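You operate a simulated robot arm through the tools that you are given. There is no shell and no other tool. Be economical: measure what you need, move in short steps, check, and stop when the job is done.

Carry out the task below with a simulated robot arm. There is one attempt and no reset: what you move stays moved.

## Task
Put the green pot on the round tray, give it 2 pumps of sesame and lid it.
Fine: set it opposite the brown pot; turn it round to the yellow marker.
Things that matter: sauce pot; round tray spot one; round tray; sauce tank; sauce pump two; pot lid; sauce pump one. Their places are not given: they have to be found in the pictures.

Only the result counts: the job must be done as asked and must still hold three seconds after the hand-in. Knocking over, shifting, dropping, spilling or breaking anything else fails it. A push-on lid holds only when it is set on centred and level and pressed home; a screw cap is set on level and turned clockwise until tight.

## Robot
A 6-joint arm with a two-finger parallel gripper, fixed in place. Base frame: the origin is at the foot of the arm, x ahead of it, y to its left, z up; the work surface is at about z = 760. Lengths are in mm, angles in degrees, forces in N, time in s.
With the tool pointing down near the work surface it reaches from about 260 to 680 mm from the base axis. Its first joint turns from -66.0 to 66.0 degrees. Payload 2.9 kg.
The tool frame sits at the grasp point between the pads (the TCP): z along the fingers, y along the line on which they close. The tips reach 30 mm beyond it. Largest opening 110 mm; finger width 20, thickness 10; the body of the gripper, 48 by 112 mm, starts 55 mm behind the TCP.
Orientation is told as [roll, pitch, yaw] about the base's x, y, z axes, in that order, counted from this pose: with the fingers straight down and closing along the base's y, the tool's x points along the base's -x, its y along +y and its z along -z.

## Interface
- The arm moves only by the tool arm_command. Its argument "steps" is one flat list of numbers, 6 for each row, row after row: the shift along the tool's x, y, z in units of 40 mm (1.0 is 40 mm), then the turn, a rotation vector about the tool's x, y, z in units of 6 degrees (1.0 is 6 degrees). In form: [x, y, z, wx, wy, wz, x, y, z, wx, wy, wz, ...]. A call has 1 to 8 rows; each row shifts and turns the commanded pose from where the row before left it, along the tool's axes as they then stand. "jaw" is the closure, from 0 (fully open) to 1 (shut), set as the call begins (left out, the last holds). A call with a number of a shift or a turn outside -1 to 1 is refused whole. Each row takes 0.2 s and may step no farther than 50 mm and 8.6 degrees from the row before; otherwise, or with a gripper value out of range, the whole call is refused. A pose out of reach is approached as far as the arm can. The call stops where the force on the tool passes 40 N (or 10 N more than at its start, if that is more) or the arm is blocked; 0.2 s more then pass. The fingers move at their own pace (about 108 mm/s each) and stop on an object; they squeeze with about 41 N. The grip force told is the motor's: it shows also when the fingers shut on nothing. Time passes only in rows, and 0.2 s behind the last, so rows that do not move let the fingers close. It gives the time, the measured TCP pose, the force on the tool (base axes), the opening and the grip force at its end, in the units of the frame above (readings bear some noise).
- Cameras (640 x 400 px; columns grow to the right, rows downward): "scene" is fixed at [76.4, 435.1, 1382.2]; the picture's right is [-0.75, -0.66, 0.00], its down [-0.40, 0.45, -0.80] and it looks along [0.53, -0.60, -0.60] (base axes); focal length 328 px, centre (320, 200). "wrist" rides on the gripper at [-36, 0, -57] in the tool frame; the picture's right is [0.00, -1.00, 0.00], its down [0.97, 0.00, -0.24] and it looks along [0.24, 0.00, 0.97] (tool axes); focal length 218 px, centre (320, 200).
- grab_frame(camera): a new picture of that camera. The clock stands still meanwhile.
- probe_pixels(camera, pixels): for up to 12 pixels [column, row] of the newest picture of that camera ("zoom" is the newest enlarged one), the place [x, y, z] in the base frame of the surface seen there, good to about 2 mm. The clock stands still meanwhile.
- inspect(camera, box): a new picture of the part [left, top, right, bottom] of that camera's present view, enlarged. The clock stands still meanwhile.
- job_done(): hands the job in; it is judged then, once.

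Go step by step. Measure first, check grasps and placings, and put right what went wrong. The budget is 80 turns and 38 pictures, counting those below and the enlarged ones. Unless the task says otherwise, let go and move clear before handing in, and close with one line.

The tools are called after "Emit:" as a command line: name --argument value ..., lists and objects as JSON in quotes. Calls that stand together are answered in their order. arm_command: Moves the arm, as the interface text tells. Its arguments: {"type":"object","properties":{"steps":{"type":"array"},"jaw":{"type":"number"}},"required":["steps"]} The other tools are called the same way: grab_frame (camera) takes a picture; probe_pixels (camera, pixels) gives the place of the surface under pixels of a picture; inspect (camera, box) takes an enlarged picture of a part of a camera's view; job_done () hands the job in.

At the start:

```text
clock: 0.0
tool_pos: [366.1, 110.6, 1136.8]
tool_rot: [0.1, 0.0, 0.1]
wrist_force: [0.3, -0.9, 0.5]
grip_width: 109.9
grasp_force: 0.1
```

scene: 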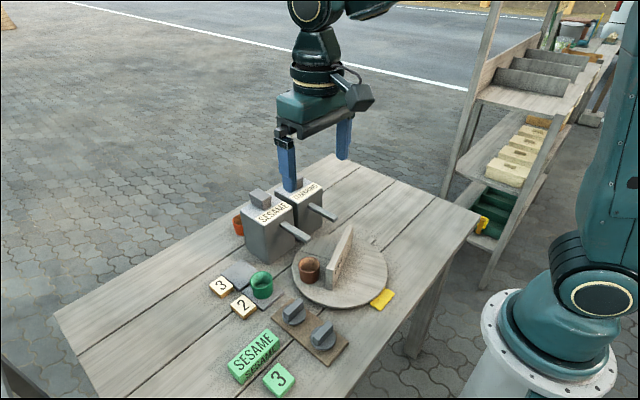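
wrist: 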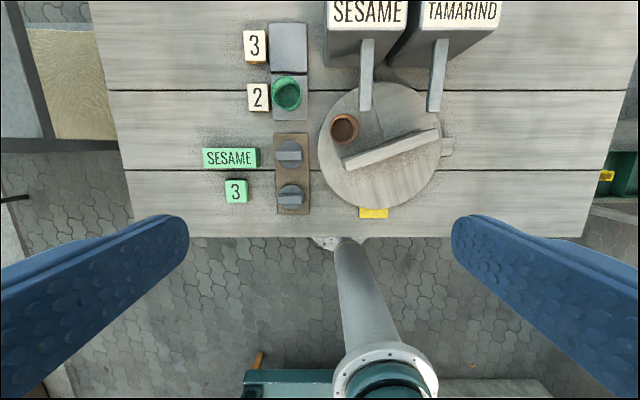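

The first pictures show the green pot at wrist (287,94), a turntable with a divider and brown pot, two pumps, and two lids on a stand. I'll enlarge them.

Emit:
inspect --camera "wrist" --box '[190, 0, 510, 230]'

Emit:
inspect --camera "scene" --box '[200, 170, 420, 390]'

```text
1.74 times, centred on (350, 115) of wrist
```

zoom: 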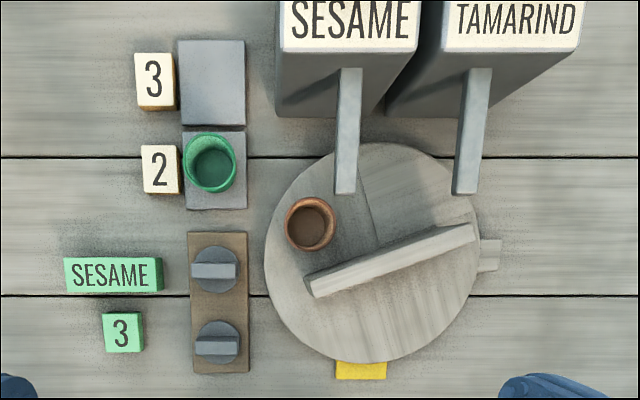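

```text
1.82 times, centred on (310, 280) of scene
```

zoom: 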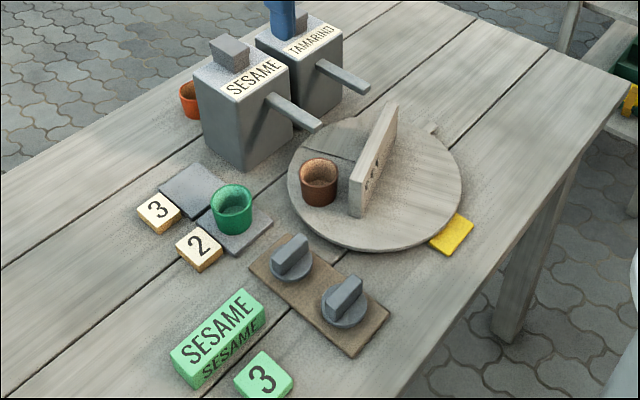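

Next I'm measuring the pots, tray, spouts, pumps, lids and marker. The newest enlarged picture is the scene one, and I'll use the wrist full frame too.

Emit:
grab_frame --camera "wrist"

Emit:
probe_pixels --camera "zoom" --pixels '[[230, 190], [228, 212], [318, 165], [315, 125], [365, 88], [230, 48], [285, 20], [292, 242], [344, 287], [450, 235], [375, 135], [290, 130]]'

Emit:
probe_pixels --camera "wrist" --pixels '[[320, 140], [441, 140], [380, 83], [375, 207], [374, 213], [447, 146], [366, 106], [434, 108], [287, 80], [287, 107], [273, 94], [301, 94]]'

```text
33 pictures are left
```

wrist: 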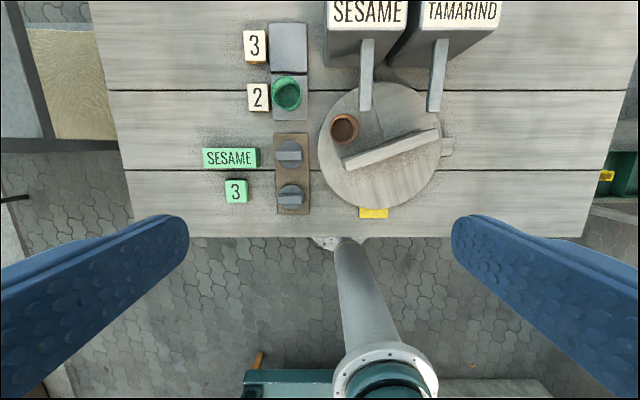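

```text
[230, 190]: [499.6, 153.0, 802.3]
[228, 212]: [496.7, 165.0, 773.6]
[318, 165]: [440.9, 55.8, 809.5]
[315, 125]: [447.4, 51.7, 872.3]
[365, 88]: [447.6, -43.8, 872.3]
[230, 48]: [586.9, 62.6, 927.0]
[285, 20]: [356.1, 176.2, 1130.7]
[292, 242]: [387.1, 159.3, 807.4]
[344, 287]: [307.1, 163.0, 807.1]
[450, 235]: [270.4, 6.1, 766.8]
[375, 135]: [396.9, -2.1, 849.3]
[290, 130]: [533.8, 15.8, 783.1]
```

```text
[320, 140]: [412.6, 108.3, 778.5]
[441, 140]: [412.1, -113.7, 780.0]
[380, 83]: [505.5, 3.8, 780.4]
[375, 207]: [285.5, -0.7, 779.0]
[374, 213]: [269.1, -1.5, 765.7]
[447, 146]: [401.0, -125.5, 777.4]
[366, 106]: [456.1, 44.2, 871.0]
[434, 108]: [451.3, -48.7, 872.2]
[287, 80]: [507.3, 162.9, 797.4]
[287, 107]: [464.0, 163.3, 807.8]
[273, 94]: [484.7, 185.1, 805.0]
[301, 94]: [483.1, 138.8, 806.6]
```

The tray centre is about (395,-3) with radius about 112. The spout tips are at about (447,48) and (447,-46). I'm looking closer at the tray details and the pump heads.

Emit:
inspect --camera "wrist" --box '[260, 70, 460, 220]'

Emit:
probe_pixels --camera "zoom" --pixels '[[265, 160], [265, 210], [240, 183], [292, 183], [265, 186], [268, 312], [568, 195], [590, 240], [405, 250], [420, 280], [345, 130], [615, 240]]'

Emit:
inspect --camera "scene" --box '[230, 170, 400, 310]'

```text
2.67 times, centred on (360, 145) of wrist
```

zoom: 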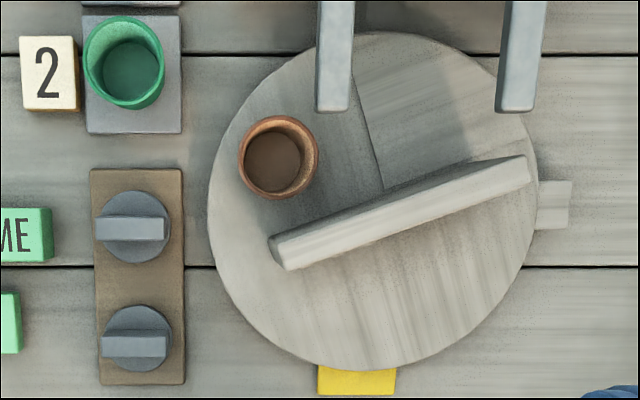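

```text
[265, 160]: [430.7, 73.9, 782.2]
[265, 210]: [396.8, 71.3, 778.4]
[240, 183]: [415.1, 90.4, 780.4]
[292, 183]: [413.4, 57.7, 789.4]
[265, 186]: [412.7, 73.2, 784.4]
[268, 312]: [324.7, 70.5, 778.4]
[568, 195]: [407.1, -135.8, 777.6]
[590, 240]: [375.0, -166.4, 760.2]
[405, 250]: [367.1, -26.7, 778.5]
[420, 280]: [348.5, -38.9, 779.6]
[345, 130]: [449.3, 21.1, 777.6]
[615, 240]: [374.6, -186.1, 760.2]
```

```text
2.86 times, centred on (315, 240) of scene
```

zoom: 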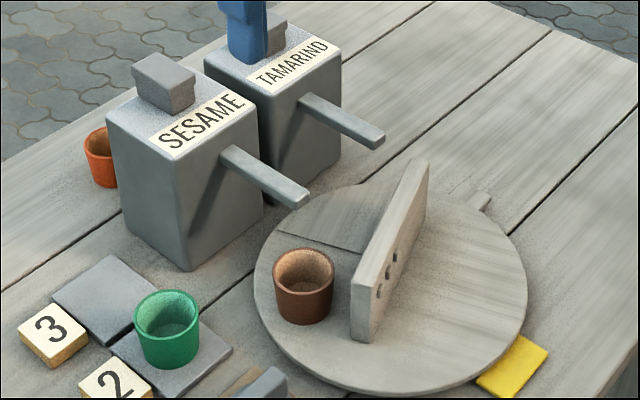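

I'm probing the rims, divider, pump heads and spouts on the new scene enlargement.

Emit:
probe_pixels --camera "zoom" --pixels '[[304, 250], [303, 288], [275, 266], [332, 264], [357, 280], [420, 165], [372, 283], [428, 172], [165, 72], [163, 58], [190, 75], [150, 95]]'

Emit:
probe_pixels --camera "zoom" --pixels '[[302, 192], [290, 204], [232, 150], [182, 62], [140, 62], [230, 100], [110, 120], [270, 25], [200, 310], [290, 309], [167, 295], [167, 335]]'

```text
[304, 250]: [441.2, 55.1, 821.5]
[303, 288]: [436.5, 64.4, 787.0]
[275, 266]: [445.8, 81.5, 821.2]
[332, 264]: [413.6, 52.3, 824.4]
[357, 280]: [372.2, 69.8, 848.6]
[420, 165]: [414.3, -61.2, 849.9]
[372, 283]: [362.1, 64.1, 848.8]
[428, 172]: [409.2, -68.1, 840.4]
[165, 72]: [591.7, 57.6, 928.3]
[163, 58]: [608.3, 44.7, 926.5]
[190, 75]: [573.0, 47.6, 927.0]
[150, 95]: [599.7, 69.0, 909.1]
```

```text
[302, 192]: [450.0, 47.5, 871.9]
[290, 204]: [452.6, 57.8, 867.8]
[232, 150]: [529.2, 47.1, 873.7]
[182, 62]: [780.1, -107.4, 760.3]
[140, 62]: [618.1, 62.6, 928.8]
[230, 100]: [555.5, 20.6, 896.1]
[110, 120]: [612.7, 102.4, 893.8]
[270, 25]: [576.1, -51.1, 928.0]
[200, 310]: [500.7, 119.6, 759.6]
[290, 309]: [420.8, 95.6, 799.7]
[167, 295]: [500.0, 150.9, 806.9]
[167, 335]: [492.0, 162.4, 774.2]
```

Brown pot is at about (429,70) on the tray, so the opposite spot is about (361,-77). Before grasping I need the sign heights, green pot rim and lid details.

Emit:
probe_pixels --camera "wrist" --pixels '[[257, 97], [268, 92], [302, 112], [290, 40], [288, 154], [298, 162], [281, 162], [279, 153], [299, 152], [291, 196], [282, 135], [304, 170]]'

Emit:
inspect --camera "scene" --box '[205, 255, 365, 370]'

Emit:
probe_pixels --camera "zoom" --pixels '[[352, 225], [358, 245], [395, 240], [330, 240], [465, 310], [470, 335], [500, 330], [435, 335], [225, 80], [225, 105], [190, 85], [263, 85]]'

```text
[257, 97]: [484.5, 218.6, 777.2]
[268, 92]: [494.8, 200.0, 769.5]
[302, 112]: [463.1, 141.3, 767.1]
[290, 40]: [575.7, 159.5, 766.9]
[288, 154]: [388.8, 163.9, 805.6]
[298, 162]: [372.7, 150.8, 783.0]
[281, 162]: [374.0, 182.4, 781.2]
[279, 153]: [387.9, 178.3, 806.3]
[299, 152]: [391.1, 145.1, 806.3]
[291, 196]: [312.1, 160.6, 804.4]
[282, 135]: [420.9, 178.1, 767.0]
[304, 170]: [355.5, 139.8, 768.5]
```

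```text
3.48 times, centred on (285, 312) of scene
```

zoom: 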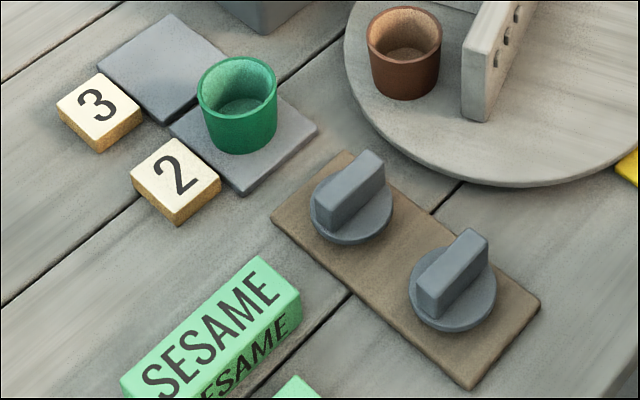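

```text
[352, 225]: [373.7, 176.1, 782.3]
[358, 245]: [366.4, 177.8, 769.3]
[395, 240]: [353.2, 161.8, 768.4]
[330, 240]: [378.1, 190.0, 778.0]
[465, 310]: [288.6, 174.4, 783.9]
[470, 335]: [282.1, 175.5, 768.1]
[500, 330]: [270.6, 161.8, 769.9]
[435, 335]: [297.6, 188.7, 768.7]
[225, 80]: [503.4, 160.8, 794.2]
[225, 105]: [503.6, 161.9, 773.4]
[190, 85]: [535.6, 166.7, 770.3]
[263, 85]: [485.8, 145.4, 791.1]
```

The signs are about 17 mm tall, so I'll grasp the pot with the fingers at 45° to clear the "2" sign. First I'll move above the pot and set the jaw to about 70 mm.

Emit:
arm_command --steps '[-0.372, 0.161, 0.74, 0, 0, 0, -0.372, 0.161, 0.74, 0, 0, 0, -0.372, 0.161, 0.74, 0, 0, 0, -0.372, 0.161, 0.74, 0, 0, 0, -0.372, 0.161, 0.74, 0, 0, 0, -0.372, 0.161, 0.74, 0, 0, 0, -0.372, 0.161, 0.74, 0, 0, 0, -0.372, 0.161, 0.74, 0, 0, 0]' --jaw 0.36

Emit:
arm_command --steps '[0, 0, 0, 0, 0, -0.94, 0, 0, 0, 0, 0, -0.94, 0, 0, 0, 0, 0, -0.94, 0, 0, 0, 0, 0, -0.94, 0, 0, 0, 0, 0, -0.94, 0, 0, 0, 0, 0, -0.94, 0, 0, 0, 0, 0, -0.94, 0, 0, 0, 0, 0, -0.92]'

Emit:
grab_frame --camera "wrist"

```text
clock: 1.8
tool_pos: [482.7, 163.7, 899.9]
tool_rot: [-0.1, -0.1, 0.0]
wrist_force: [-0.3, -0.5, 0.2]
grip_width: 70.4
grasp_force: 0.0
```

```text
clock: 3.6
tool_pos: [486.0, 160.5, 899.8]
tool_rot: [0.0, 0.0, 45.1]
wrist_force: [0.7, 0.9, 0.3]
grip_width: 70.1
grasp_force: 0.0
```

```text
29 pictures are left
```

wrist: 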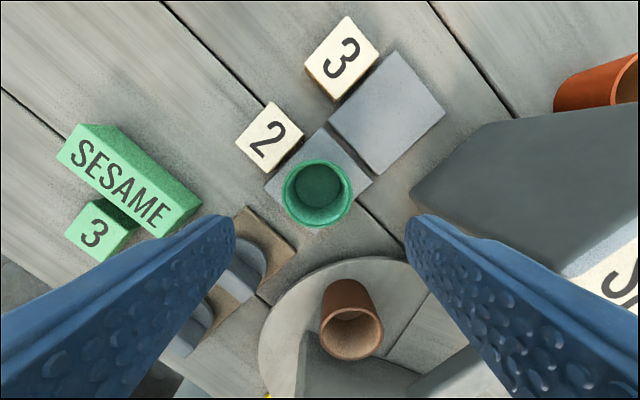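

The pot at (318,193) is centred between the fingers and about 4 mm forward in tool -x. I'll correct that and descend to z≈803, then close.

Emit:
arm_command --steps '[-0.09, 0.03, 0.6, 0, 0, 0, 0, 0, 0.6, 0, 0, 0, 0, 0, 0.6, 0, 0, 0, 0, 0, 0.6, 0, 0, 0]'

Emit:
arm_command --steps '[0, 0, 0, 0, 0, 0, 0, 0, 0, 0, 0, 0, 0, 0, 0, 0, 0, 0]' --jaw 1

```text
clock: 4.8
tool_pos: [487.6, 166.3, 806.2]
tool_rot: [-0.1, 0.0, 45.1]
wrist_force: [-4.7, -2.5, 8.2]
grip_width: 71.2
grasp_force: 0.1
stopped in row 4: the force on the tool passed its limit (the readings are from after the stop); the commanded pose is now the measured one
```

```text
clock: 5.6
tool_pos: [487.6, 167.0, 806.3]
tool_rot: [0.0, -0.1, 45.1]
wrist_force: [-0.4, -0.2, -0.5]
grip_width: 44.8
grasp_force: 41.2
```

The finger touched something at z≈776, possibly the edge of the "2" sign, and the grip is now holding the pot at 44.8 mm. I'll check before lifting.

Emit:
inspect --camera "scene" --box '[205, 215, 365, 330]'

Emit:
grab_frame --camera "wrist"

```text
3.48 times, centred on (285, 272) of scene
```

zoom: 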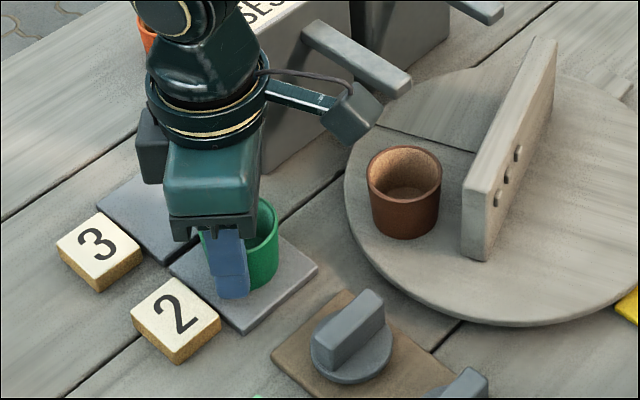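

```text
27 pictures are left
```

wrist: 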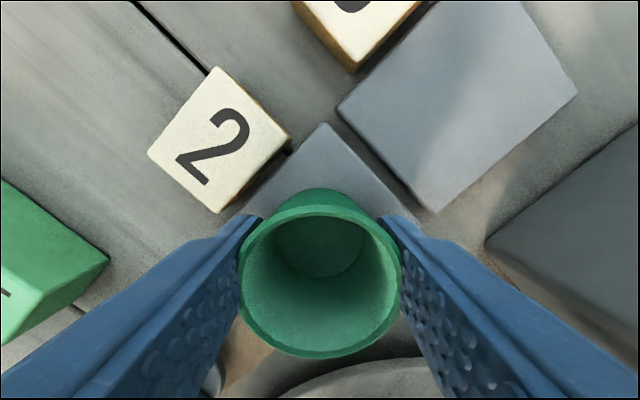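

The "2" sign hasn't moved and the pot is firmly held. I'll lift it and carry it round the front side, avoiding the spouts.

Emit:
arm_command --steps '[0, 0, -0.6, 0, 0, 0, 0, 0, -0.9, 0, 0, 0, 0, 0, -0.9, 0, 0, 0, 0.756, 0.283, 0, 0, 0, 0, 0.756, 0.283, 0, 0, 0, 0, 0.756, 0.283, 0, 0, 0, 0, 0.756, 0.283, 0, 0, 0, 0, 0.756, 0.283, 0, 0, 0, 0]'

Emit:
grab_frame --camera "wrist"

```text
clock: 7.4
tool_pos: [338.4, 99.9, 901.1]
tool_rot: [0.0, -0.1, 45.1]
wrist_force: [-0.3, 0.3, -0.8]
grip_width: 44.8
grasp_force: 40.7
```

```text
26 pictures are left
```

wrist: 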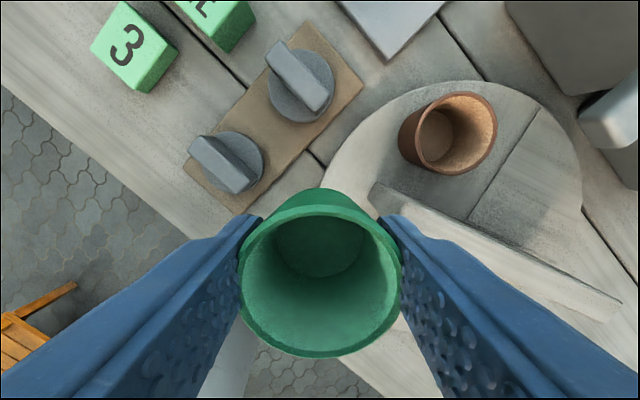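

Now I have a good view of the brown pot (455,133) and divider. I'm probing to refine their positions and check the seam.

Emit:
probe_pixels --camera "wrist" --pixels '[[494, 133], [460, 96], [455, 171], [425, 160], [435, 104], [382, 190], [612, 305], [500, 150], [520, 180], [372, 200], [600, 318], [480, 240]]'

```text
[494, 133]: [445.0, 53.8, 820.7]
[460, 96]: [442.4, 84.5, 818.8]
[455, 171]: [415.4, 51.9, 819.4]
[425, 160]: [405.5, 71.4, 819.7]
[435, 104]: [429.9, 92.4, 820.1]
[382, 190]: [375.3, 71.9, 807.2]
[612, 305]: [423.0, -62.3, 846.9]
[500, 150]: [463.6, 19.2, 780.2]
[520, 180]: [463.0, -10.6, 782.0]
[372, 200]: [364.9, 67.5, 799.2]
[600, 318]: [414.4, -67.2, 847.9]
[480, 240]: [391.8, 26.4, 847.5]
```

The refined brown pot centre is (428,71), so the opposite spot is (362,-76). I'm moving above it.

Emit:
arm_command --steps '[0.539, -0.7075, 0, 0, 0, 0, 0.539, -0.7075, 0, 0, 0, 0, 0.539, -0.7075, 0, 0, 0, 0, 0.539, -0.7075, 0, 0, 0, 0, 0.539, -0.7075, 0, 0, 0, 0, 0, 0, 0, 0, 0, 0]'

Emit:
grab_frame --camera "wrist"

```text
clock: 8.8
tool_pos: [362.2, -79.5, 900.4]
tool_rot: [0.0, -0.1, 45.2]
wrist_force: [0.6, -0.3, 0.2]
grip_width: 44.7
grasp_force: 41.3
```

```text
25 pictures are left
```

wrist: 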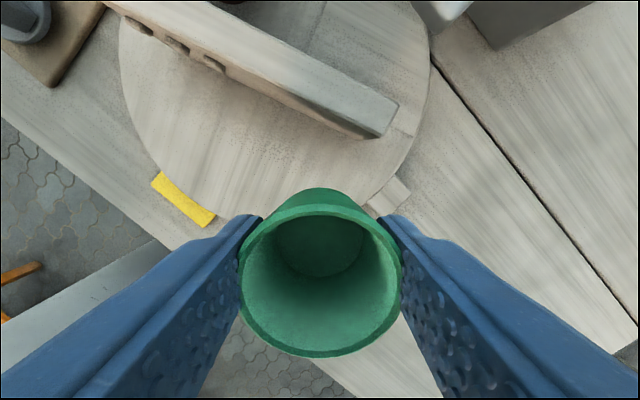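

TCP is at (362,-79.5), so I'll correct +3 mm in y, lower to z≈820, and then feel for contact.

Emit:
arm_command --steps '[-0.053, 0.053, 0.7, 0, 0, 0, 0, 0, 0.7, 0, 0, 0, 0, 0, 0.5, 0, 0, 0, 0, 0, 0.1, 0, 0, 0, 0, 0, 0, 0, 0, 0]'

```text
clock: 10.0
tool_pos: [362.9, -72.3, 821.3]
tool_rot: [0.0, -0.2, 45.1]
wrist_force: [-0.2, 0.0, -0.1]
grip_width: 45.0
grasp_force: 40.9
```

It ended at y -72, so I'll nudge back about 4 mm and settle onto the tray.

Emit:
arm_command --steps '[0.065, -0.065, 0, 0, 0, 0, 0, 0, 0, 0, 0, 0, 0, 0, 0.04, 0, 0, 0, 0, 0, 0, 0, 0, 0]'

```text
clock: 11.0
tool_pos: [363.1, -77.8, 819.1]
tool_rot: [-0.1, -0.1, 45.2]
wrist_force: [0.4, 0.1, -0.6]
grip_width: 44.9
grasp_force: 41.3
```

That's within 1.5 mm; now I'll feel downward for the tray.

Emit:
arm_command --steps '[0, 0.02, 0.025, 0, 0, 0, 0, 0, 0, 0, 0, 0]'

```text
clock: 11.6
tool_pos: [364.6, -77.3, 818.4]
tool_rot: [0.0, -0.1, 45.1]
wrist_force: [-0.9, -0.9, -0.1]
grip_width: 44.7
grasp_force: 41.3
```

Emit:
arm_command --steps '[0.02, 0, 0.03, 0, 0, 0, 0, 0, 0, 0, 0, 0]'

```text
clock: 12.2
tool_pos: [364.2, -77.4, 818.2]
tool_rot: [0.1, -0.1, 45.0]
wrist_force: [0.1, -0.1, -0.1]
grip_width: 44.7
grasp_force: 41.2
```

There's no contact force yet, so I'll go a little lower.

Emit:
arm_command --steps '[0, 0, 0.03, 0, 0, 0, 0, 0, 0.02, 0, 0, 0, 0, 0, 0, 0, 0, 0]'

```text
clock: 13.0
tool_pos: [364.7, -78.1, 816.7]
tool_rot: [-0.2, 0.0, 45.1]
wrist_force: [-1.7, -2.0, 28.4]
grip_width: 44.6
grasp_force: 40.4
```

Contact (28 N). I'll ease up slightly, open, and rise clear.

Emit:
arm_command --steps '[0, 0, -0.03, 0, 0, 0, 0, 0, 0, 0, 0, 0]'

Emit:
arm_command --steps '[0, 0, 0, 0, 0, 0, 0, 0, 0, 0, 0, 0, 0, 0, -0.7, 0, 0, 0, 0, 0, -0.8, 0, 0, 0, 0, 0, -0.8, 0, 0, 0]' --jaw 0.4

Emit:
grab_frame --camera "wrist"

```text
clock: 13.6
tool_pos: [364.0, -77.6, 817.0]
tool_rot: [0.2, -0.1, 45.2]
wrist_force: [-0.2, -2.5, 15.3]
grip_width: 44.2
grasp_force: 40.7
```

```text
clock: 14.8
tool_pos: [361.5, -79.4, 909.8]
tool_rot: [0.0, -0.1, 45.1]
wrist_force: [0.1, -0.7, -0.2]
grip_width: 66.0
grasp_force: 0.1
```

```text
24 pictures are left
```

wrist: 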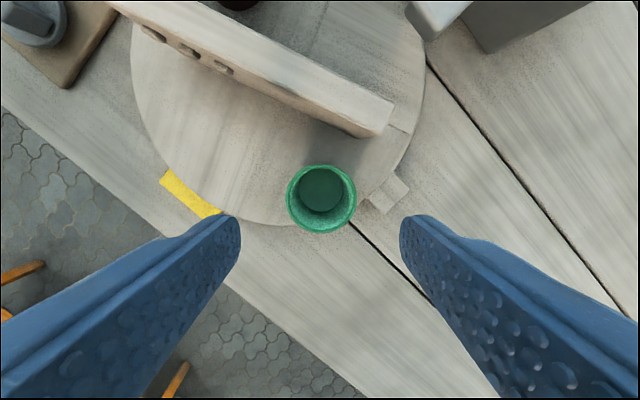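

The pot stands on the tray. Before turning, I'm probing the tab at (390,193) and the tank fronts to check rotation clearance.

Emit:
probe_pixels --camera "wrist" --pixels '[[390, 195], [402, 182], [374, 206], [384, 211], [407, 193], [320, 168], [320, 228], [288, 198], [354, 198], [322, 192], [470, 45], [487, 52]]'

Emit:
inspect --camera "scene" --box '[270, 190, 410, 320]'

```text
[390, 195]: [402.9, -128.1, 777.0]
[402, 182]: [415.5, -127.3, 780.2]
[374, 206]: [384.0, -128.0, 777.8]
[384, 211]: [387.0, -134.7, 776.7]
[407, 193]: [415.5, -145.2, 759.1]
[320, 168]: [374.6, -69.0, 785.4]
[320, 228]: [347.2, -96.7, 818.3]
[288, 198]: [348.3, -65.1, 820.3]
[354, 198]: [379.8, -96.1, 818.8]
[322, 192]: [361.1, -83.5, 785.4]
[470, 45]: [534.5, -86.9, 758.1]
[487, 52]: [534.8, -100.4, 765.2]
```

```text
3.08 times, centred on (340, 255) of scene
```

zoom: 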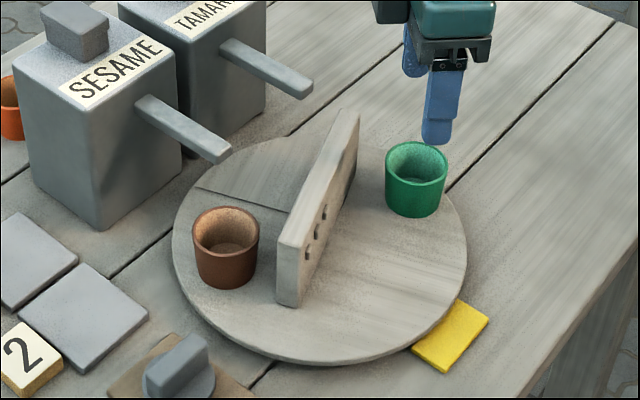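

The tab at r≈135 clears the tank fronts at x≈535. Next I'll centre the gripper over the divider and turn to yaw -68.7.

Emit:
arm_command --steps '[-0.975, 0.4, 0, 0, 0, 0, -0.975, 0.4, 0, 0, 0, 0, 0, 0, 0, 0, 0, 0.95, 0, 0, 0, 0, 0, 0.95, 0, 0, 0, 0, 0, 0.95, 0, 0, 0, 0, 0, 0.95, 0, 0, 0, 0, 0, 0.95, 0, 0, 0, 0, 0, 0.95]' --jaw 0.55

Emit:
arm_command --steps '[0, 0, 0, 0, 0, 0.95, 0, 0, 0, 0, 0, 0.95, 0, 0, 0, 0, 0, 0.95, 0, 0, 0, 0, 0, 0.95, 0, 0, 0, 0, 0, 0.95, 0, 0, 0, 0, 0, 0.95, 0, 0, 0, 0, 0, 0.95, 0, 0, 0, 0, 0, 0.95]'

Emit:
arm_command --steps '[0, 0, 0, 0, 0, 0.95, 0, 0, 0, 0, 0, 0.95, 0, 0, 0, 0, 0, 0.95, 0, 0, 0, 0, 0, 0.95, 0, 0, 0, 0, 0, 0.95, 0, 0, 0, 0, 0, 0.95, 0, 0, 0, 0, 0, 0]'

Emit:
grab_frame --camera "wrist"

```text
clock: 16.6
tool_pos: [396.7, -0.9, 909.1]
tool_rot: [0.0, -0.1, 10.8]
wrist_force: [0.3, -0.7, 0.0]
grip_width: 49.6
grasp_force: 0.0
```

```text
clock: 18.4
tool_pos: [396.8, -0.4, 908.9]
tool_rot: [0.1, 0.0, -34.8]
wrist_force: [0.2, 0.3, -0.3]
grip_width: 49.5
grasp_force: 0.0
```

```text
clock: 20.0
tool_pos: [396.0, 0.2, 907.1]
tool_rot: [0.1, -0.1, -69.0]
wrist_force: [0.1, 0.1, -0.9]
grip_width: 49.3
grasp_force: 0.0
```

```text
22 pictures are left
```

wrist: 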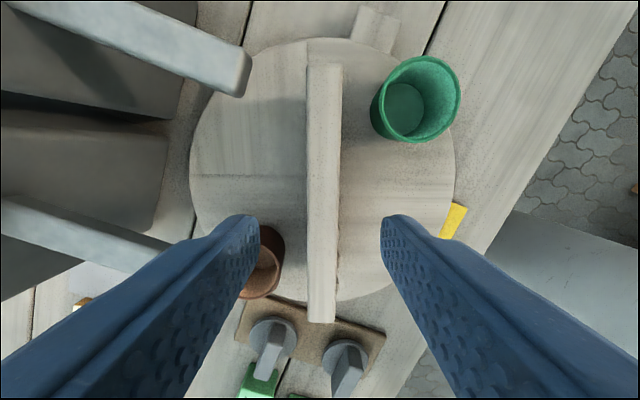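

The divider is centred (column ~323) and vertical between the fingers, with the pots clear of them. I'll descend to z≈855 and grip it.

Emit:
arm_command --steps '[0, -0.05, 0.65, 0, 0, 0, 0, 0, 0.65, 0, 0, 0, 0, 0, 0, 0, 0, 0]'

Emit:
arm_command --steps '[0, 0, 0, 0, 0, 0, 0, 0, 0, 0, 0, 0, 0, 0, 0, 0, 0, 0]' --jaw 1

```text
clock: 20.8
tool_pos: [393.4, -2.1, 856.2]
tool_rot: [0.1, 0.0, -68.9]
wrist_force: [0.0, 0.6, 0.0]
grip_width: 49.6
grasp_force: 0.1
```

```text
clock: 21.6
tool_pos: [394.8, -1.2, 856.5]
tool_rot: [0.4, 0.0, -68.8]
wrist_force: [21.0, 8.8, -13.3]
grip_width: 17.7
grasp_force: 45.1
```

Gripped at 17.7 mm. A side force shows I'm about 1–2 mm off, so I'll ease toward +y tool and test a small turn.

Emit:
arm_command --steps '[0, 0.035, 0, 0, 0, 0, 0, 0, 0, 0, 0, -0.4, 0, 0, 0, 0, 0, -0.4, 0, 0, 0, 0, 0, 0]'

Emit:
inspect --camera "scene" --box '[230, 170, 410, 320]'

```text
clock: 22.6
tool_pos: [395.2, -1.8, 856.3]
tool_rot: [0.2, 0.0, -64.1]
wrist_force: [9.9, -1.5, 2.9]
grip_width: 17.7
grasp_force: 45.1
```

```text
2.67 times, centred on (320, 245) of scene
```

zoom: 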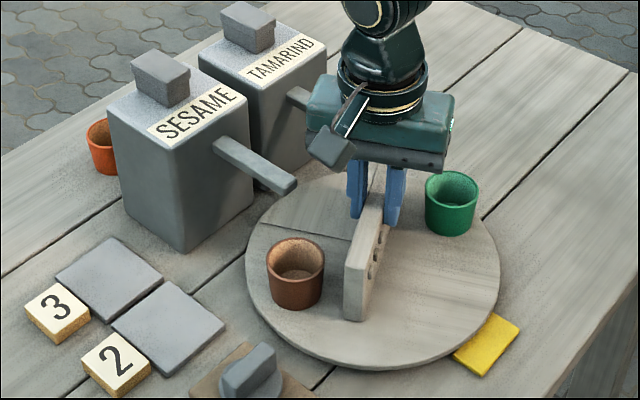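

The tray turned about 4.7° with the pots standing still. I'll continue turning counter-clockwise.

Emit:
arm_command --steps '[0, 0.015, 0, 0, 0, -0.5, 0, 0, 0, 0, 0, -0.7, 0, 0, 0, 0, 0, -0.8, 0, 0, 0, 0, 0, -0.8, 0, 0, 0, 0, 0, -0.8, 0, 0, 0, 0, 0, -0.8, 0, 0, 0, 0, 0, -0.6, 0, 0, 0, 0, 0, -0.4]'

Emit:
arm_command --steps '[0, 0, 0, 0, 0, -0.5, 0, 0, 0, 0, 0, -0.7, 0, 0, 0, 0, 0, -0.8, 0, 0, 0, 0, 0, -0.8, 0, 0, 0, 0, 0, -0.8, 0, 0, 0, 0, 0, -0.8, 0, 0, 0, 0, 0, -0.6, 0, 0, 0, 0, 0, -0.4]'

```text
clock: 24.4
tool_pos: [396.1, -0.7, 857.4]
tool_rot: [0.0, -0.1, -31.7]
wrist_force: [1.1, -8.2, 26.0]
grip_width: 17.7
grasp_force: 45.6
```

```text
clock: 26.2
tool_pos: [396.3, 0.1, 856.8]
tool_rot: [0.1, -0.1, 0.8]
wrist_force: [4.2, 1.9, 28.7]
grip_width: 17.9
grasp_force: 44.9
```

The turn is going well and yaw is now 0.8. I'll relieve the vertical force slightly and continue.

Emit:
arm_command --steps '[0, 0, -0.03, 0, 0, -0.5, 0, 0, 0, 0, 0, -0.7, 0, 0, 0, 0, 0, -0.8, 0, 0, 0, 0, 0, -0.8, 0, 0, 0, 0, 0, -0.8, 0, 0, 0, 0, 0, -0.8, 0, 0, 0, 0, 0, -0.6, 0, 0, 0, 0, 0, -0.4]'

Emit:
arm_command --steps '[0, 0, 0, 0, 0, -0.5, 0, 0, 0, 0, 0, -0.7, 0, 0, 0, 0, 0, -0.8, 0, 0, 0, 0, 0, -0.8, 0, 0, 0, 0, 0, -0.8, 0, 0, 0, 0, 0, -0.8, 0, 0, 0, 0, 0, -0.6, 0, 0, 0, 0, 0, -0.4]'

Emit:
grab_frame --camera "scene"

```text
clock: 28.0
tool_pos: [395.8, 1.0, 857.7]
tool_rot: [0.2, -0.2, 32.5]
wrist_force: [2.0, 2.7, -3.1]
grip_width: 17.6
grasp_force: 45.2
stopped in row 8: the force on the tool passed its limit (the readings are from after the stop); the commanded pose is now the measured one
```

```text
clock: 29.8
tool_pos: [395.2, 0.0, 856.9]
tool_rot: [0.2, -0.2, 65.1]
wrist_force: [-9.7, 7.4, 9.4]
grip_width: 17.8
grasp_force: 44.4
```

```text
20 pictures are left
```

scene: 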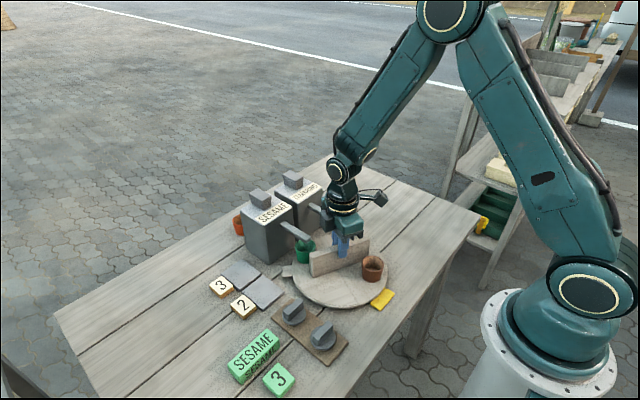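

The green pot is now approaching the sesame spout, at about 22° with a target of 43–44°. I'll turn about 21° more.

Emit:
arm_command --steps '[0, 0, 0, 0, 0, -0.5, 0, 0, 0, 0, 0, -0.7, 0, 0, 0, 0, 0, -0.8, 0, 0, 0, 0, 0, -0.7, 0, 0, 0, 0, 0, -0.5, 0, 0, 0, 0, 0, -0.4, 0, 0, 0, 0, 0, 0]'

Emit:
inspect --camera "scene" --box '[250, 190, 410, 310]'

Emit:
probe_pixels --camera "zoom" --pixels '[[190, 190], [215, 215]]'

```text
clock: 31.4
tool_pos: [396.0, 2.6, 857.3]
tool_rot: [0.2, -0.3, 86.7]
wrist_force: [-19.4, 17.3, 23.3]
grip_width: 17.6
grasp_force: 44.9
```

```text
3.33 times, centred on (330, 250) of scene
```

zoom: 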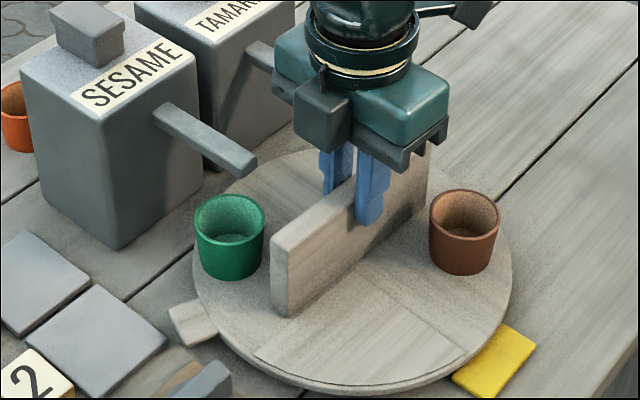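

```text
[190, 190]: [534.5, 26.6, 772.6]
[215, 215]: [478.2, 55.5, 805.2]
```

The green pot sits under the spout, at about (458,56) against a tip at (450,51). I'll release the divider and rise to check from above.

Emit:
arm_command --steps '[0, 0, 0, 0, 0, 0, 0, 0, 0, 0, 0, 0, 0, 0, -0.5, 0, 0, 0, 0, 0, -0.9, 0, 0, 0, 0, 0, -0.9, 0, 0, 0, 0, 0, -0.9, 0, 0, 0, 0, 0, 0, 0, 0, 0]' --jaw 0.55

Emit:
grab_frame --camera "wrist"

```text
clock: 33.0
tool_pos: [394.2, -0.6, 988.5]
tool_rot: [0.1, -0.2, 86.6]
wrist_force: [-0.8, -0.2, 0.0]
grip_width: 49.2
grasp_force: 0.1
```

```text
18 pictures are left
```

wrist: 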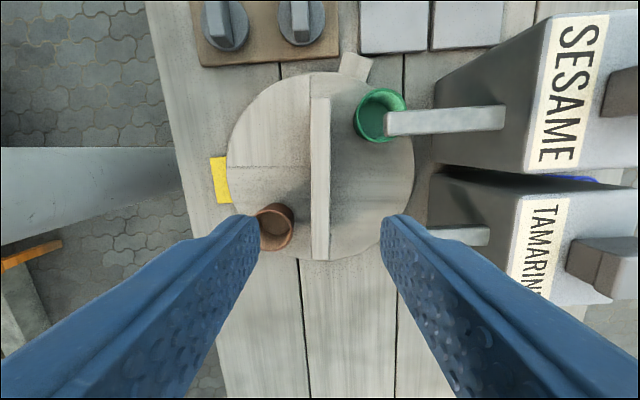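

From above, the spout tip at (386,123) covers the edge of the pot's opening. I'm probing the rim and spout precisely to see the offset.

Emit:
inspect --camera "wrist" --box '[320, 60, 520, 180]'

Emit:
probe_pixels --camera "wrist" --pixels '[[358, 115], [382, 91], [403, 102], [370, 137], [362, 128], [364, 98], [390, 113], [390, 132], [388, 122], [498, 115], [372, 118], [615, 100]]'

```text
3.20 times, centred on (420, 120) of wrist
```

zoom: 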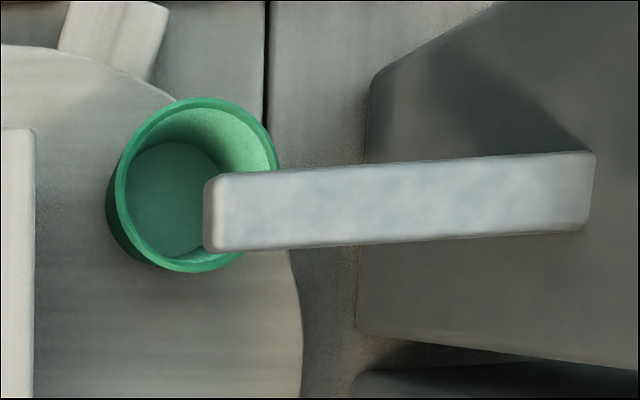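

```text
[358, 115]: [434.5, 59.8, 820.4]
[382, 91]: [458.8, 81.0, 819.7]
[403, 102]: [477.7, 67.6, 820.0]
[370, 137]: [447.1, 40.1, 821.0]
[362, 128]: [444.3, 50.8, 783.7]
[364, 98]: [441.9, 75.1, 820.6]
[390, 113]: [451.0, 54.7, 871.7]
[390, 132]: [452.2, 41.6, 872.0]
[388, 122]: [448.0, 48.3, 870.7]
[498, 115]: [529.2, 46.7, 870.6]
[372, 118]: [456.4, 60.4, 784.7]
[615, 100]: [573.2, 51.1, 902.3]
```

The pot centre is about (457,58) and the spout tip end about (447,48). I'm cross-checking the tray centre and brown pot from this view.

Emit:
probe_pixels --camera "wrist" --pixels '[[231, 166], [411, 170], [300, 77], [331, 256], [262, 112], [385, 224], [291, 222], [275, 247], [262, 211], [278, 206], [320, 100], [321, 255]]'

```text
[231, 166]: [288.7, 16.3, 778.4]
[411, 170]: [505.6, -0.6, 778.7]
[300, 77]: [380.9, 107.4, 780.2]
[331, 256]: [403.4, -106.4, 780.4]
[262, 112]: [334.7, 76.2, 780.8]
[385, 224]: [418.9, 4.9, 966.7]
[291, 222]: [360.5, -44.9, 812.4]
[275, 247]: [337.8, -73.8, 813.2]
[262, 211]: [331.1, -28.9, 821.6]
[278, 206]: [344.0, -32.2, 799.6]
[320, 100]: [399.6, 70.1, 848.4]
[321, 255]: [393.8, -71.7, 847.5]
```

The cross-check puts the tray centre at (396.7,-0.8), so the green pot is about 7–10 mm too far out (r≈85, against 78 for the brown pot). I'll turn it about 60° further into the open, draw it inward, then return, starting by gripping the divider.

Emit:
arm_command --steps '[0, -0.05, 0.83, 0, 0, 0, 0, 0, 0.83, 0, 0, 0, 0, 0, 0.83, 0, 0, 0, 0, 0, 0.82, 0, 0, 0, 0, 0, 0, 0, 0, 0]'

Emit:
arm_command --steps '[0, 0, 0, 0, 0, 0, 0, 0, 0, 0, 0, 0, 0, 0, 0, 0, 0, 0]' --jaw 1

Emit:
arm_command --steps '[0, 0, 0, 0, 0, -0.5, 0, 0, 0, 0, 0, -0.7, 0, 0, 0, 0, 0, -0.8, 0, 0, 0, 0, 0, -0.8, 0, 0, 0, 0, 0, -0.8, 0, 0, 0, 0, 0, -0.8, 0, 0, 0, 0, 0, -0.6, 0, 0, 0, 0, 0, -0.4]'

```text
clock: 34.2
tool_pos: [396.0, -0.5, 851.2]
tool_rot: [0.0, -0.3, 86.6]
wrist_force: [0.0, 0.3, -1.3]
grip_width: 49.3
grasp_force: 0.1
```

```text
clock: 35.0
tool_pos: [395.0, -0.4, 851.5]
tool_rot: [0.2, -0.1, 86.6]
wrist_force: [-7.5, 0.7, -2.4]
grip_width: 17.6
grasp_force: 45.1
```

```text
clock: 36.8
tool_pos: [395.4, 0.0, 851.8]
tool_rot: [0.3, -0.6, 119.0]
wrist_force: [-25.5, 0.2, -12.9]
grip_width: 17.8
grasp_force: 45.3
```

Turned to 119° without trouble. I'll do about 25° more while relieving the side force.

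Emit:
arm_command --steps '[0, 0.03, 0, 0, 0, -0.5, 0, 0, 0, 0, 0, -0.7, 0, 0, 0, 0, 0, -0.8, 0, 0, 0, 0, 0, -0.8, 0, 0, 0, 0, 0, -0.7, 0, 0, 0, 0, 0, -0.5, 0, 0, 0, 0, 0, 0]'

Emit:
arm_command --steps '[0, 0, 0, 0, 0, 0, 0, 0, 0, 0, 0, 0, 0, 0, -0.5, 0, 0, 0, 0, 0, -0.9, 0, 0, 0, 0, 0, -0.9, 0, 0, 0, 0, 0, 0, 0, 0, 0]' --jaw 0.55

Emit:
grab_frame --camera "wrist"

```text
clock: 38.4
tool_pos: [395.7, 1.0, 852.4]
tool_rot: [0.0, -0.4, 143.0]
wrist_force: [-10.0, 5.8, -23.0]
grip_width: 18.1
grasp_force: 44.8
```

```text
clock: 39.8
tool_pos: [397.5, 1.4, 949.2]
tool_rot: [-0.2, -0.2, 143.0]
wrist_force: [-0.1, 0.6, -0.3]
grip_width: 49.5
grasp_force: 0.1
```

```text
16 pictures are left
```

wrist: 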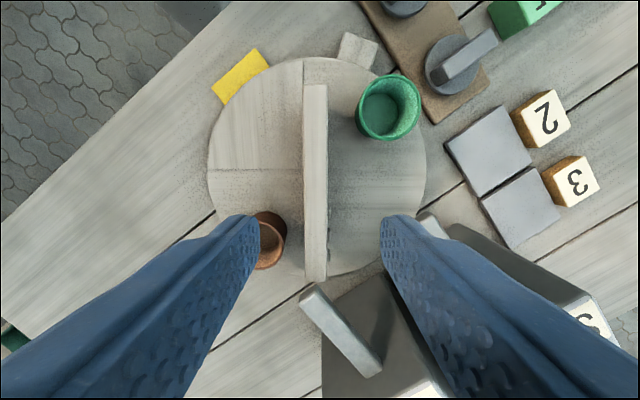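

The pot is now in the open at (388,107). I'm probing its rim, the brown rim and the divider ends here.

Emit:
probe_pixels --camera "wrist" --pixels '[[359, 108], [392, 77], [418, 105], [374, 137], [400, 136], [368, 86], [315, 90], [316, 277], [283, 240], [265, 265], [212, 165], [421, 160]]'

```text
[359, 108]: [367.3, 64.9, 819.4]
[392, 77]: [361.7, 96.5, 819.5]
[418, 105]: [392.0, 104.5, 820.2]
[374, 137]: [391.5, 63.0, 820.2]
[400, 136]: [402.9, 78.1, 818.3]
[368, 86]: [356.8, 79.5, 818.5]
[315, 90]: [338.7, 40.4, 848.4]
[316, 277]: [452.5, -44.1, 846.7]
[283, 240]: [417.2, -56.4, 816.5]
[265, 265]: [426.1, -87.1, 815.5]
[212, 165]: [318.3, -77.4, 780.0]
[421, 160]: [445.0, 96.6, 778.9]
```

The green pot centre is (379.7,82.5) and its ideal spot is (385.6,76.4). I'll turn to yaw ~86 and go above the pot.

Emit:
arm_command --steps '[0, 0, 0, 0, 0, 0.95, 0, 0, 0, 0, 0, 0.95, 0, 0, 0, 0, 0, 0.95, 0, 0, 0, 0, 0, 0.95, 0, 0, 0, 0, 0, 0.95, 0, 0, 0, 0, 0, 0.95, 0, 0, 0, 0, 0, 0.95, 0, 0, 0, 0, 0, 0.95]' --jaw 0.38

Emit:
arm_command --steps '[0, 0, 0, 0, 0, 0.95, 0, 0, 0, 0, 0, 0.95, -0.996, 0.29, 0, 0, 0, 0, -0.996, 0.29, 0, 0, 0, 0, 0, 0, 0, 0, 0, 0]'

```text
clock: 41.6
tool_pos: [397.8, -1.6, 945.9]
tool_rot: [0.1, -0.3, 97.1]
wrist_force: [0.2, 1.0, 0.3]
grip_width: 68.2
grasp_force: 0.1
```

```text
clock: 42.8
tool_pos: [376.9, 79.5, 946.6]
tool_rot: [0.1, -0.3, 85.9]
wrist_force: [-0.6, -0.5, -0.3]
grip_width: 68.3
grasp_force: 0.0
```

I'm correcting by 3 mm, descending to z≈820, and then gripping.

Emit:
arm_command --steps '[-0.08, -0.065, 0.8, 0, 0, 0, 0, 0, 0.8, 0, 0, 0, 0, 0, 0.8, 0, 0, 0, 0, 0, 0.75, 0, 0, 0, 0, 0, 0, 0, 0, 0]'

Emit:
arm_command --steps '[0, 0, 0, 0, 0, 0, 0, 0, 0, 0, 0, 0, 0, 0, 0, 0, 0, 0]' --jaw 1

```text
clock: 44.0
tool_pos: [382.1, 84.7, 816.7]
tool_rot: [0.0, -0.2, 86.0]
wrist_force: [0.5, 0.0, -0.5]
grip_width: 68.3
grasp_force: 0.1
```

```text
clock: 44.8
tool_pos: [383.4, 83.8, 818.1]
tool_rot: [0.0, -0.2, 86.0]
wrist_force: [-0.9, -0.2, -0.5]
grip_width: 46.3
grasp_force: 40.7
```

Gripped. I'll lift 4 mm, shift inward (+2.5,-6), lower and release.

Emit:
arm_command --steps '[0, 0, -0.1, 0, 0, 0, 0.148, -0.073, 0, 0, 0, 0, 0, 0, 0, 0, 0, 0, 0, 0, 0.08, 0, 0, 0, 0, 0, 0, 0, 0, 0]'

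```text
clock: 46.0
tool_pos: [385.6, 78.7, 818.6]
tool_rot: [0.0, -0.2, 86.0]
wrist_force: [0.5, 0.7, -0.8]
grip_width: 46.3
grasp_force: 40.8
```

Emit:
arm_command --steps '[0.01, 0, 0.03, 0, 0, 0, 0, 0, 0.02, 0, 0, 0, 0, 0, 0, 0, 0, 0]'

```text
clock: 46.8
tool_pos: [385.0, 77.8, 817.4]
tool_rot: [0.0, -0.2, 85.9]
wrist_force: [0.0, -0.1, 0.5]
grip_width: 46.1
grasp_force: 41.0
```

Emit:
arm_command --steps '[0, 0, 0.02, 0, 0, 0, 0, 0, 0, 0, 0, 0]'

```text
clock: 47.4
tool_pos: [383.9, 77.2, 816.8]
tool_rot: [0.0, -0.2, 86.0]
wrist_force: [-0.4, 0.4, 1.3]
grip_width: 46.1
grasp_force: 40.8
```

Light contact is beginning, so I'll release and rise.

Emit:
arm_command --steps '[0, 0, 0.015, 0, 0, 0, 0, 0, 0, 0, 0, 0]'

Emit:
arm_command --steps '[0, 0, 0, 0, 0, 0, 0, 0, 0, 0, 0, 0, 0, 0, -0.7, 0, 0, 0, 0, 0, -0.9, 0, 0, 0, 0, 0, -0.9, 0, 0, 0, 0, 0, 0, 0, 0, 0]' --jaw 0.38

Emit:
grab_frame --camera "wrist"

```text
clock: 48.0
tool_pos: [385.6, 79.0, 817.4]
tool_rot: [-0.1, -0.3, 86.1]
wrist_force: [-2.2, -1.7, 21.6]
grip_width: 46.3
grasp_force: 40.8
```

```text
clock: 49.4
tool_pos: [384.8, 76.8, 915.6]
tool_rot: [0.1, -0.1, 86.0]
wrist_force: [-0.7, -0.3, 0.7]
grip_width: 68.1
grasp_force: 0.0
```

```text
15 pictures are left
```

wrist: 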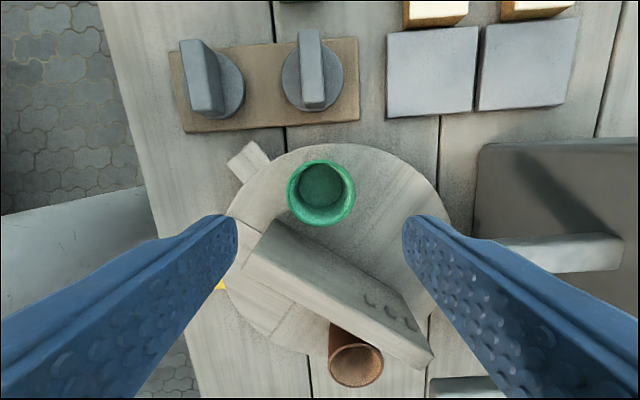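

The pot is seated further in. I'll return over the divider, turn back to yaw 143 and set the jaw to 50 mm.

Emit:
arm_command --steps '[0.958, -0.215, 0, 0, 0, 0, 0.958, -0.215, 0, 0, 0, 0, 0, 0, 0, 0, 0, -0.95, 0, 0, 0, 0, 0, -0.95, 0, 0, 0, 0, 0, -0.95, 0, 0, 0, 0, 0, -0.95, 0, 0, 0, 0, 0, -0.95, 0, 0, 0, 0, 0, -0.95]' --jaw 0.55

Emit:
arm_command --steps '[0, 0, 0, 0, 0, -0.95, 0, 0, 0, 0, 0, -0.95, 0, 0, 0, 0, 0, -0.95, 0, 0, 0, 0, 0, -0.95, 0, 0, 0, 0, 0, 0]'

```text
clock: 51.2
tool_pos: [396.5, 0.5, 917.4]
tool_rot: [-0.1, -0.2, 120.3]
wrist_force: [0.4, 0.0, -0.2]
grip_width: 49.7
grasp_force: 0.0
```

```text
clock: 52.4
tool_pos: [395.2, -1.2, 915.9]
tool_rot: [-0.2, -0.2, 143.0]
wrist_force: [-0.4, -0.6, -1.1]
grip_width: 49.4
grasp_force: 0.0
```

I'm centred on the divider. I'll lower, grip, and turn clockwise about 57° to bring the pot under the spout.

Emit:
arm_command --steps '[0, 0, 0.8, 0, 0, 0, 0, 0, 0.76, 0, 0, 0, 0, 0, 0, 0, 0, 0]'

Emit:
arm_command --steps '[0, 0, 0, 0, 0, 0, 0, 0, 0, 0, 0, 0, 0, 0, 0, 0, 0, 0]' --jaw 1

Emit:
arm_command --steps '[0, 0, 0, 0, 0, 0.5, 0, 0, 0, 0, 0, 0.7, 0, 0, 0, 0, 0, 0.8, 0, 0, 0, 0, 0, 0.8, 0, 0, 0, 0, 0, 0.8, 0, 0, 0, 0, 0, 0.8, 0, 0, 0, 0, 0, 0.6, 0, 0, 0, 0, 0, 0.4]'

Emit:
arm_command --steps '[0, 0, 0, 0, 0, 0.5, 0, 0, 0, 0, 0, 0.7, 0, 0, 0, 0, 0, 0.8, 0, 0, 0, 0, 0, 0.8, 0, 0, 0, 0, 0, 0.7, 0, 0, 0, 0, 0, 0.5, 0, 0, 0, 0, 0, 0.03, 0, 0, 0, 0, 0, 0]'

```text
clock: 53.2
tool_pos: [396.9, 1.4, 855.1]
tool_rot: [-0.2, -0.1, 143.0]
wrist_force: [-0.4, 0.1, 0.4]
grip_width: 49.3
grasp_force: 0.0
```

```text
clock: 54.0
tool_pos: [395.0, -0.6, 853.5]
tool_rot: [0.1, -0.2, 142.7]
wrist_force: [-13.5, -22.7, 4.0]
grip_width: 18.1
grasp_force: 45.3
```

```text
clock: 55.8
tool_pos: [395.4, -0.3, 853.4]
tool_rot: [0.2, -0.1, 110.4]
wrist_force: [-9.5, -21.5, -30.2]
grip_width: 18.0
grasp_force: 44.5
```

```text
clock: 57.6
tool_pos: [394.4, -1.5, 854.4]
tool_rot: [0.3, -0.3, 86.3]
wrist_force: [-21.5, -15.1, 10.5]
grip_width: 17.7
grasp_force: 44.8
```

Yaw is 86.3 as planned. I'll release, rise high, and check the pot under the spout from above.

Emit:
arm_command --steps '[0, 0, 0, 0, 0, 0, 0, 0, 0, 0, 0, 0, 0, 0, -0.5, 0, 0, 0, 0, 0, -0.9, 0, 0, 0, 0, 0, -0.9, 0, 0, 0, 0, 0, -0.9, 0, 0, 0, 0, 0, -0.4, 0, 0, 0]' --jaw 0.55

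Emit:
grab_frame --camera "wrist"

Emit:
probe_pixels --camera "wrist" --pixels '[[360, 125], [384, 106], [402, 118], [372, 150], [365, 110], [388, 130], [590, 105], [612, 100], [630, 110], [600, 125]]'

```text
clock: 59.2
tool_pos: [398.1, -1.8, 996.7]
tool_rot: [0.2, -0.2, 86.3]
wrist_force: [0.7, -0.1, -0.3]
grip_width: 49.2
grasp_force: 0.1
```

```text
14 pictures are left
```

wrist: 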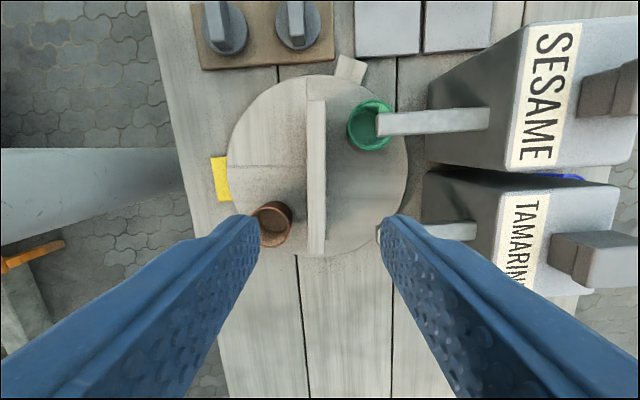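

```text
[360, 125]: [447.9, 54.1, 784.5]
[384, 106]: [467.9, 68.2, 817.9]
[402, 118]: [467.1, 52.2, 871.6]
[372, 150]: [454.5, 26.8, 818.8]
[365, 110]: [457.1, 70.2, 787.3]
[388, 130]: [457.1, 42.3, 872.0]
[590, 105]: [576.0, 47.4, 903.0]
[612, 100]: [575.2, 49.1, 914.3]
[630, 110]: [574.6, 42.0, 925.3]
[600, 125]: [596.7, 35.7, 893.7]
```

The pot centre is now about (452,51), right under the outlet at about (452,48). I'll close the fingers and go over the sesame pump head at about (594,50,928).

Emit:
arm_command --steps '[-0.3225, -0.96, 0, 0, 0, 0, -0.3225, -0.96, 0, 0, 0, 0, -0.3225, -0.96, 0, 0, 0, 0, -0.3225, -0.96, 0, 0, 0, 0, -0.3225, -0.96, 0, 0, 0, 0, 0, 0, 0, 0, 0, 0]' --jaw 1

Emit:
grab_frame --camera "wrist"

Emit:
inspect --camera "scene" --box '[210, 130, 350, 260]'

```text
clock: 60.6
tool_pos: [591.5, 51.6, 994.0]
tool_rot: [0.1, -0.2, 86.4]
wrist_force: [0.2, -0.5, -0.8]
grip_width: 0.0
grasp_force: 37.7
```

```text
13 pictures are left
```

wrist: 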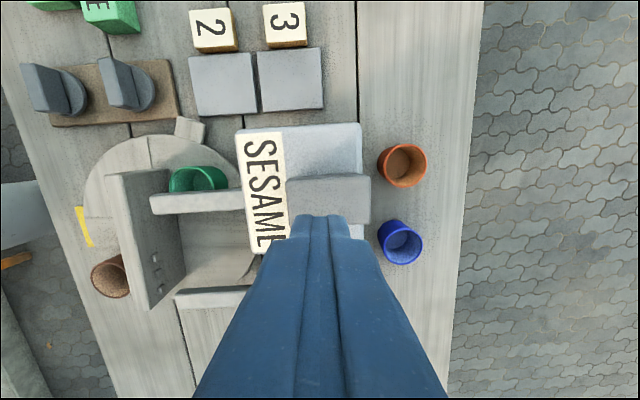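

```text
3.08 times, centred on (280, 195) of scene
```

zoom: 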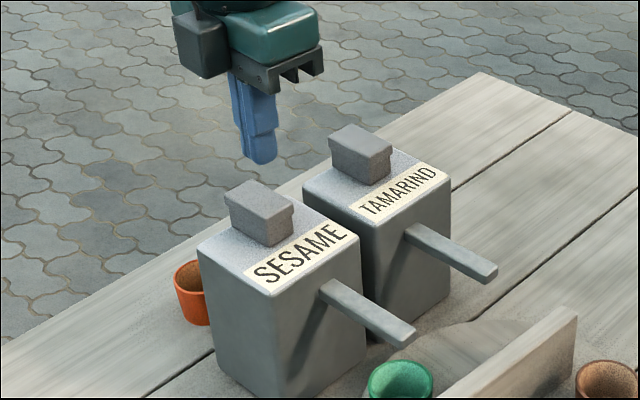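

The head spans x 572–622 and is centred at about (596,50). I'll shift +4.5 mm in x and descend to just above contact, then press slowly.

Emit:
arm_command --steps '[0.03, -0.115, 0.6, 0, 0, 0, 0, 0, 0.2, 0, 0, 0, 0, 0, 0, 0, 0, 0]'

Emit:
arm_command --steps '[0, 0, 0.1, 0, 0, 0, 0, 0, 0.1, 0, 0, 0, 0, 0, 0.1, 0, 0, 0, 0, 0, 0.1, 0, 0, 0]'

```text
clock: 61.4
tool_pos: [597.7, 50.2, 963.2]
tool_rot: [0.1, -0.2, 86.4]
wrist_force: [0.6, 0.0, -1.0]
grip_width: 0.0
grasp_force: 37.8
```

```text
clock: 62.4
tool_pos: [597.1, 51.2, 950.6]
tool_rot: [0.1, -0.3, 86.4]
wrist_force: [0.1, 2.2, 2.3]
grip_width: 0.0
grasp_force: 37.9
```

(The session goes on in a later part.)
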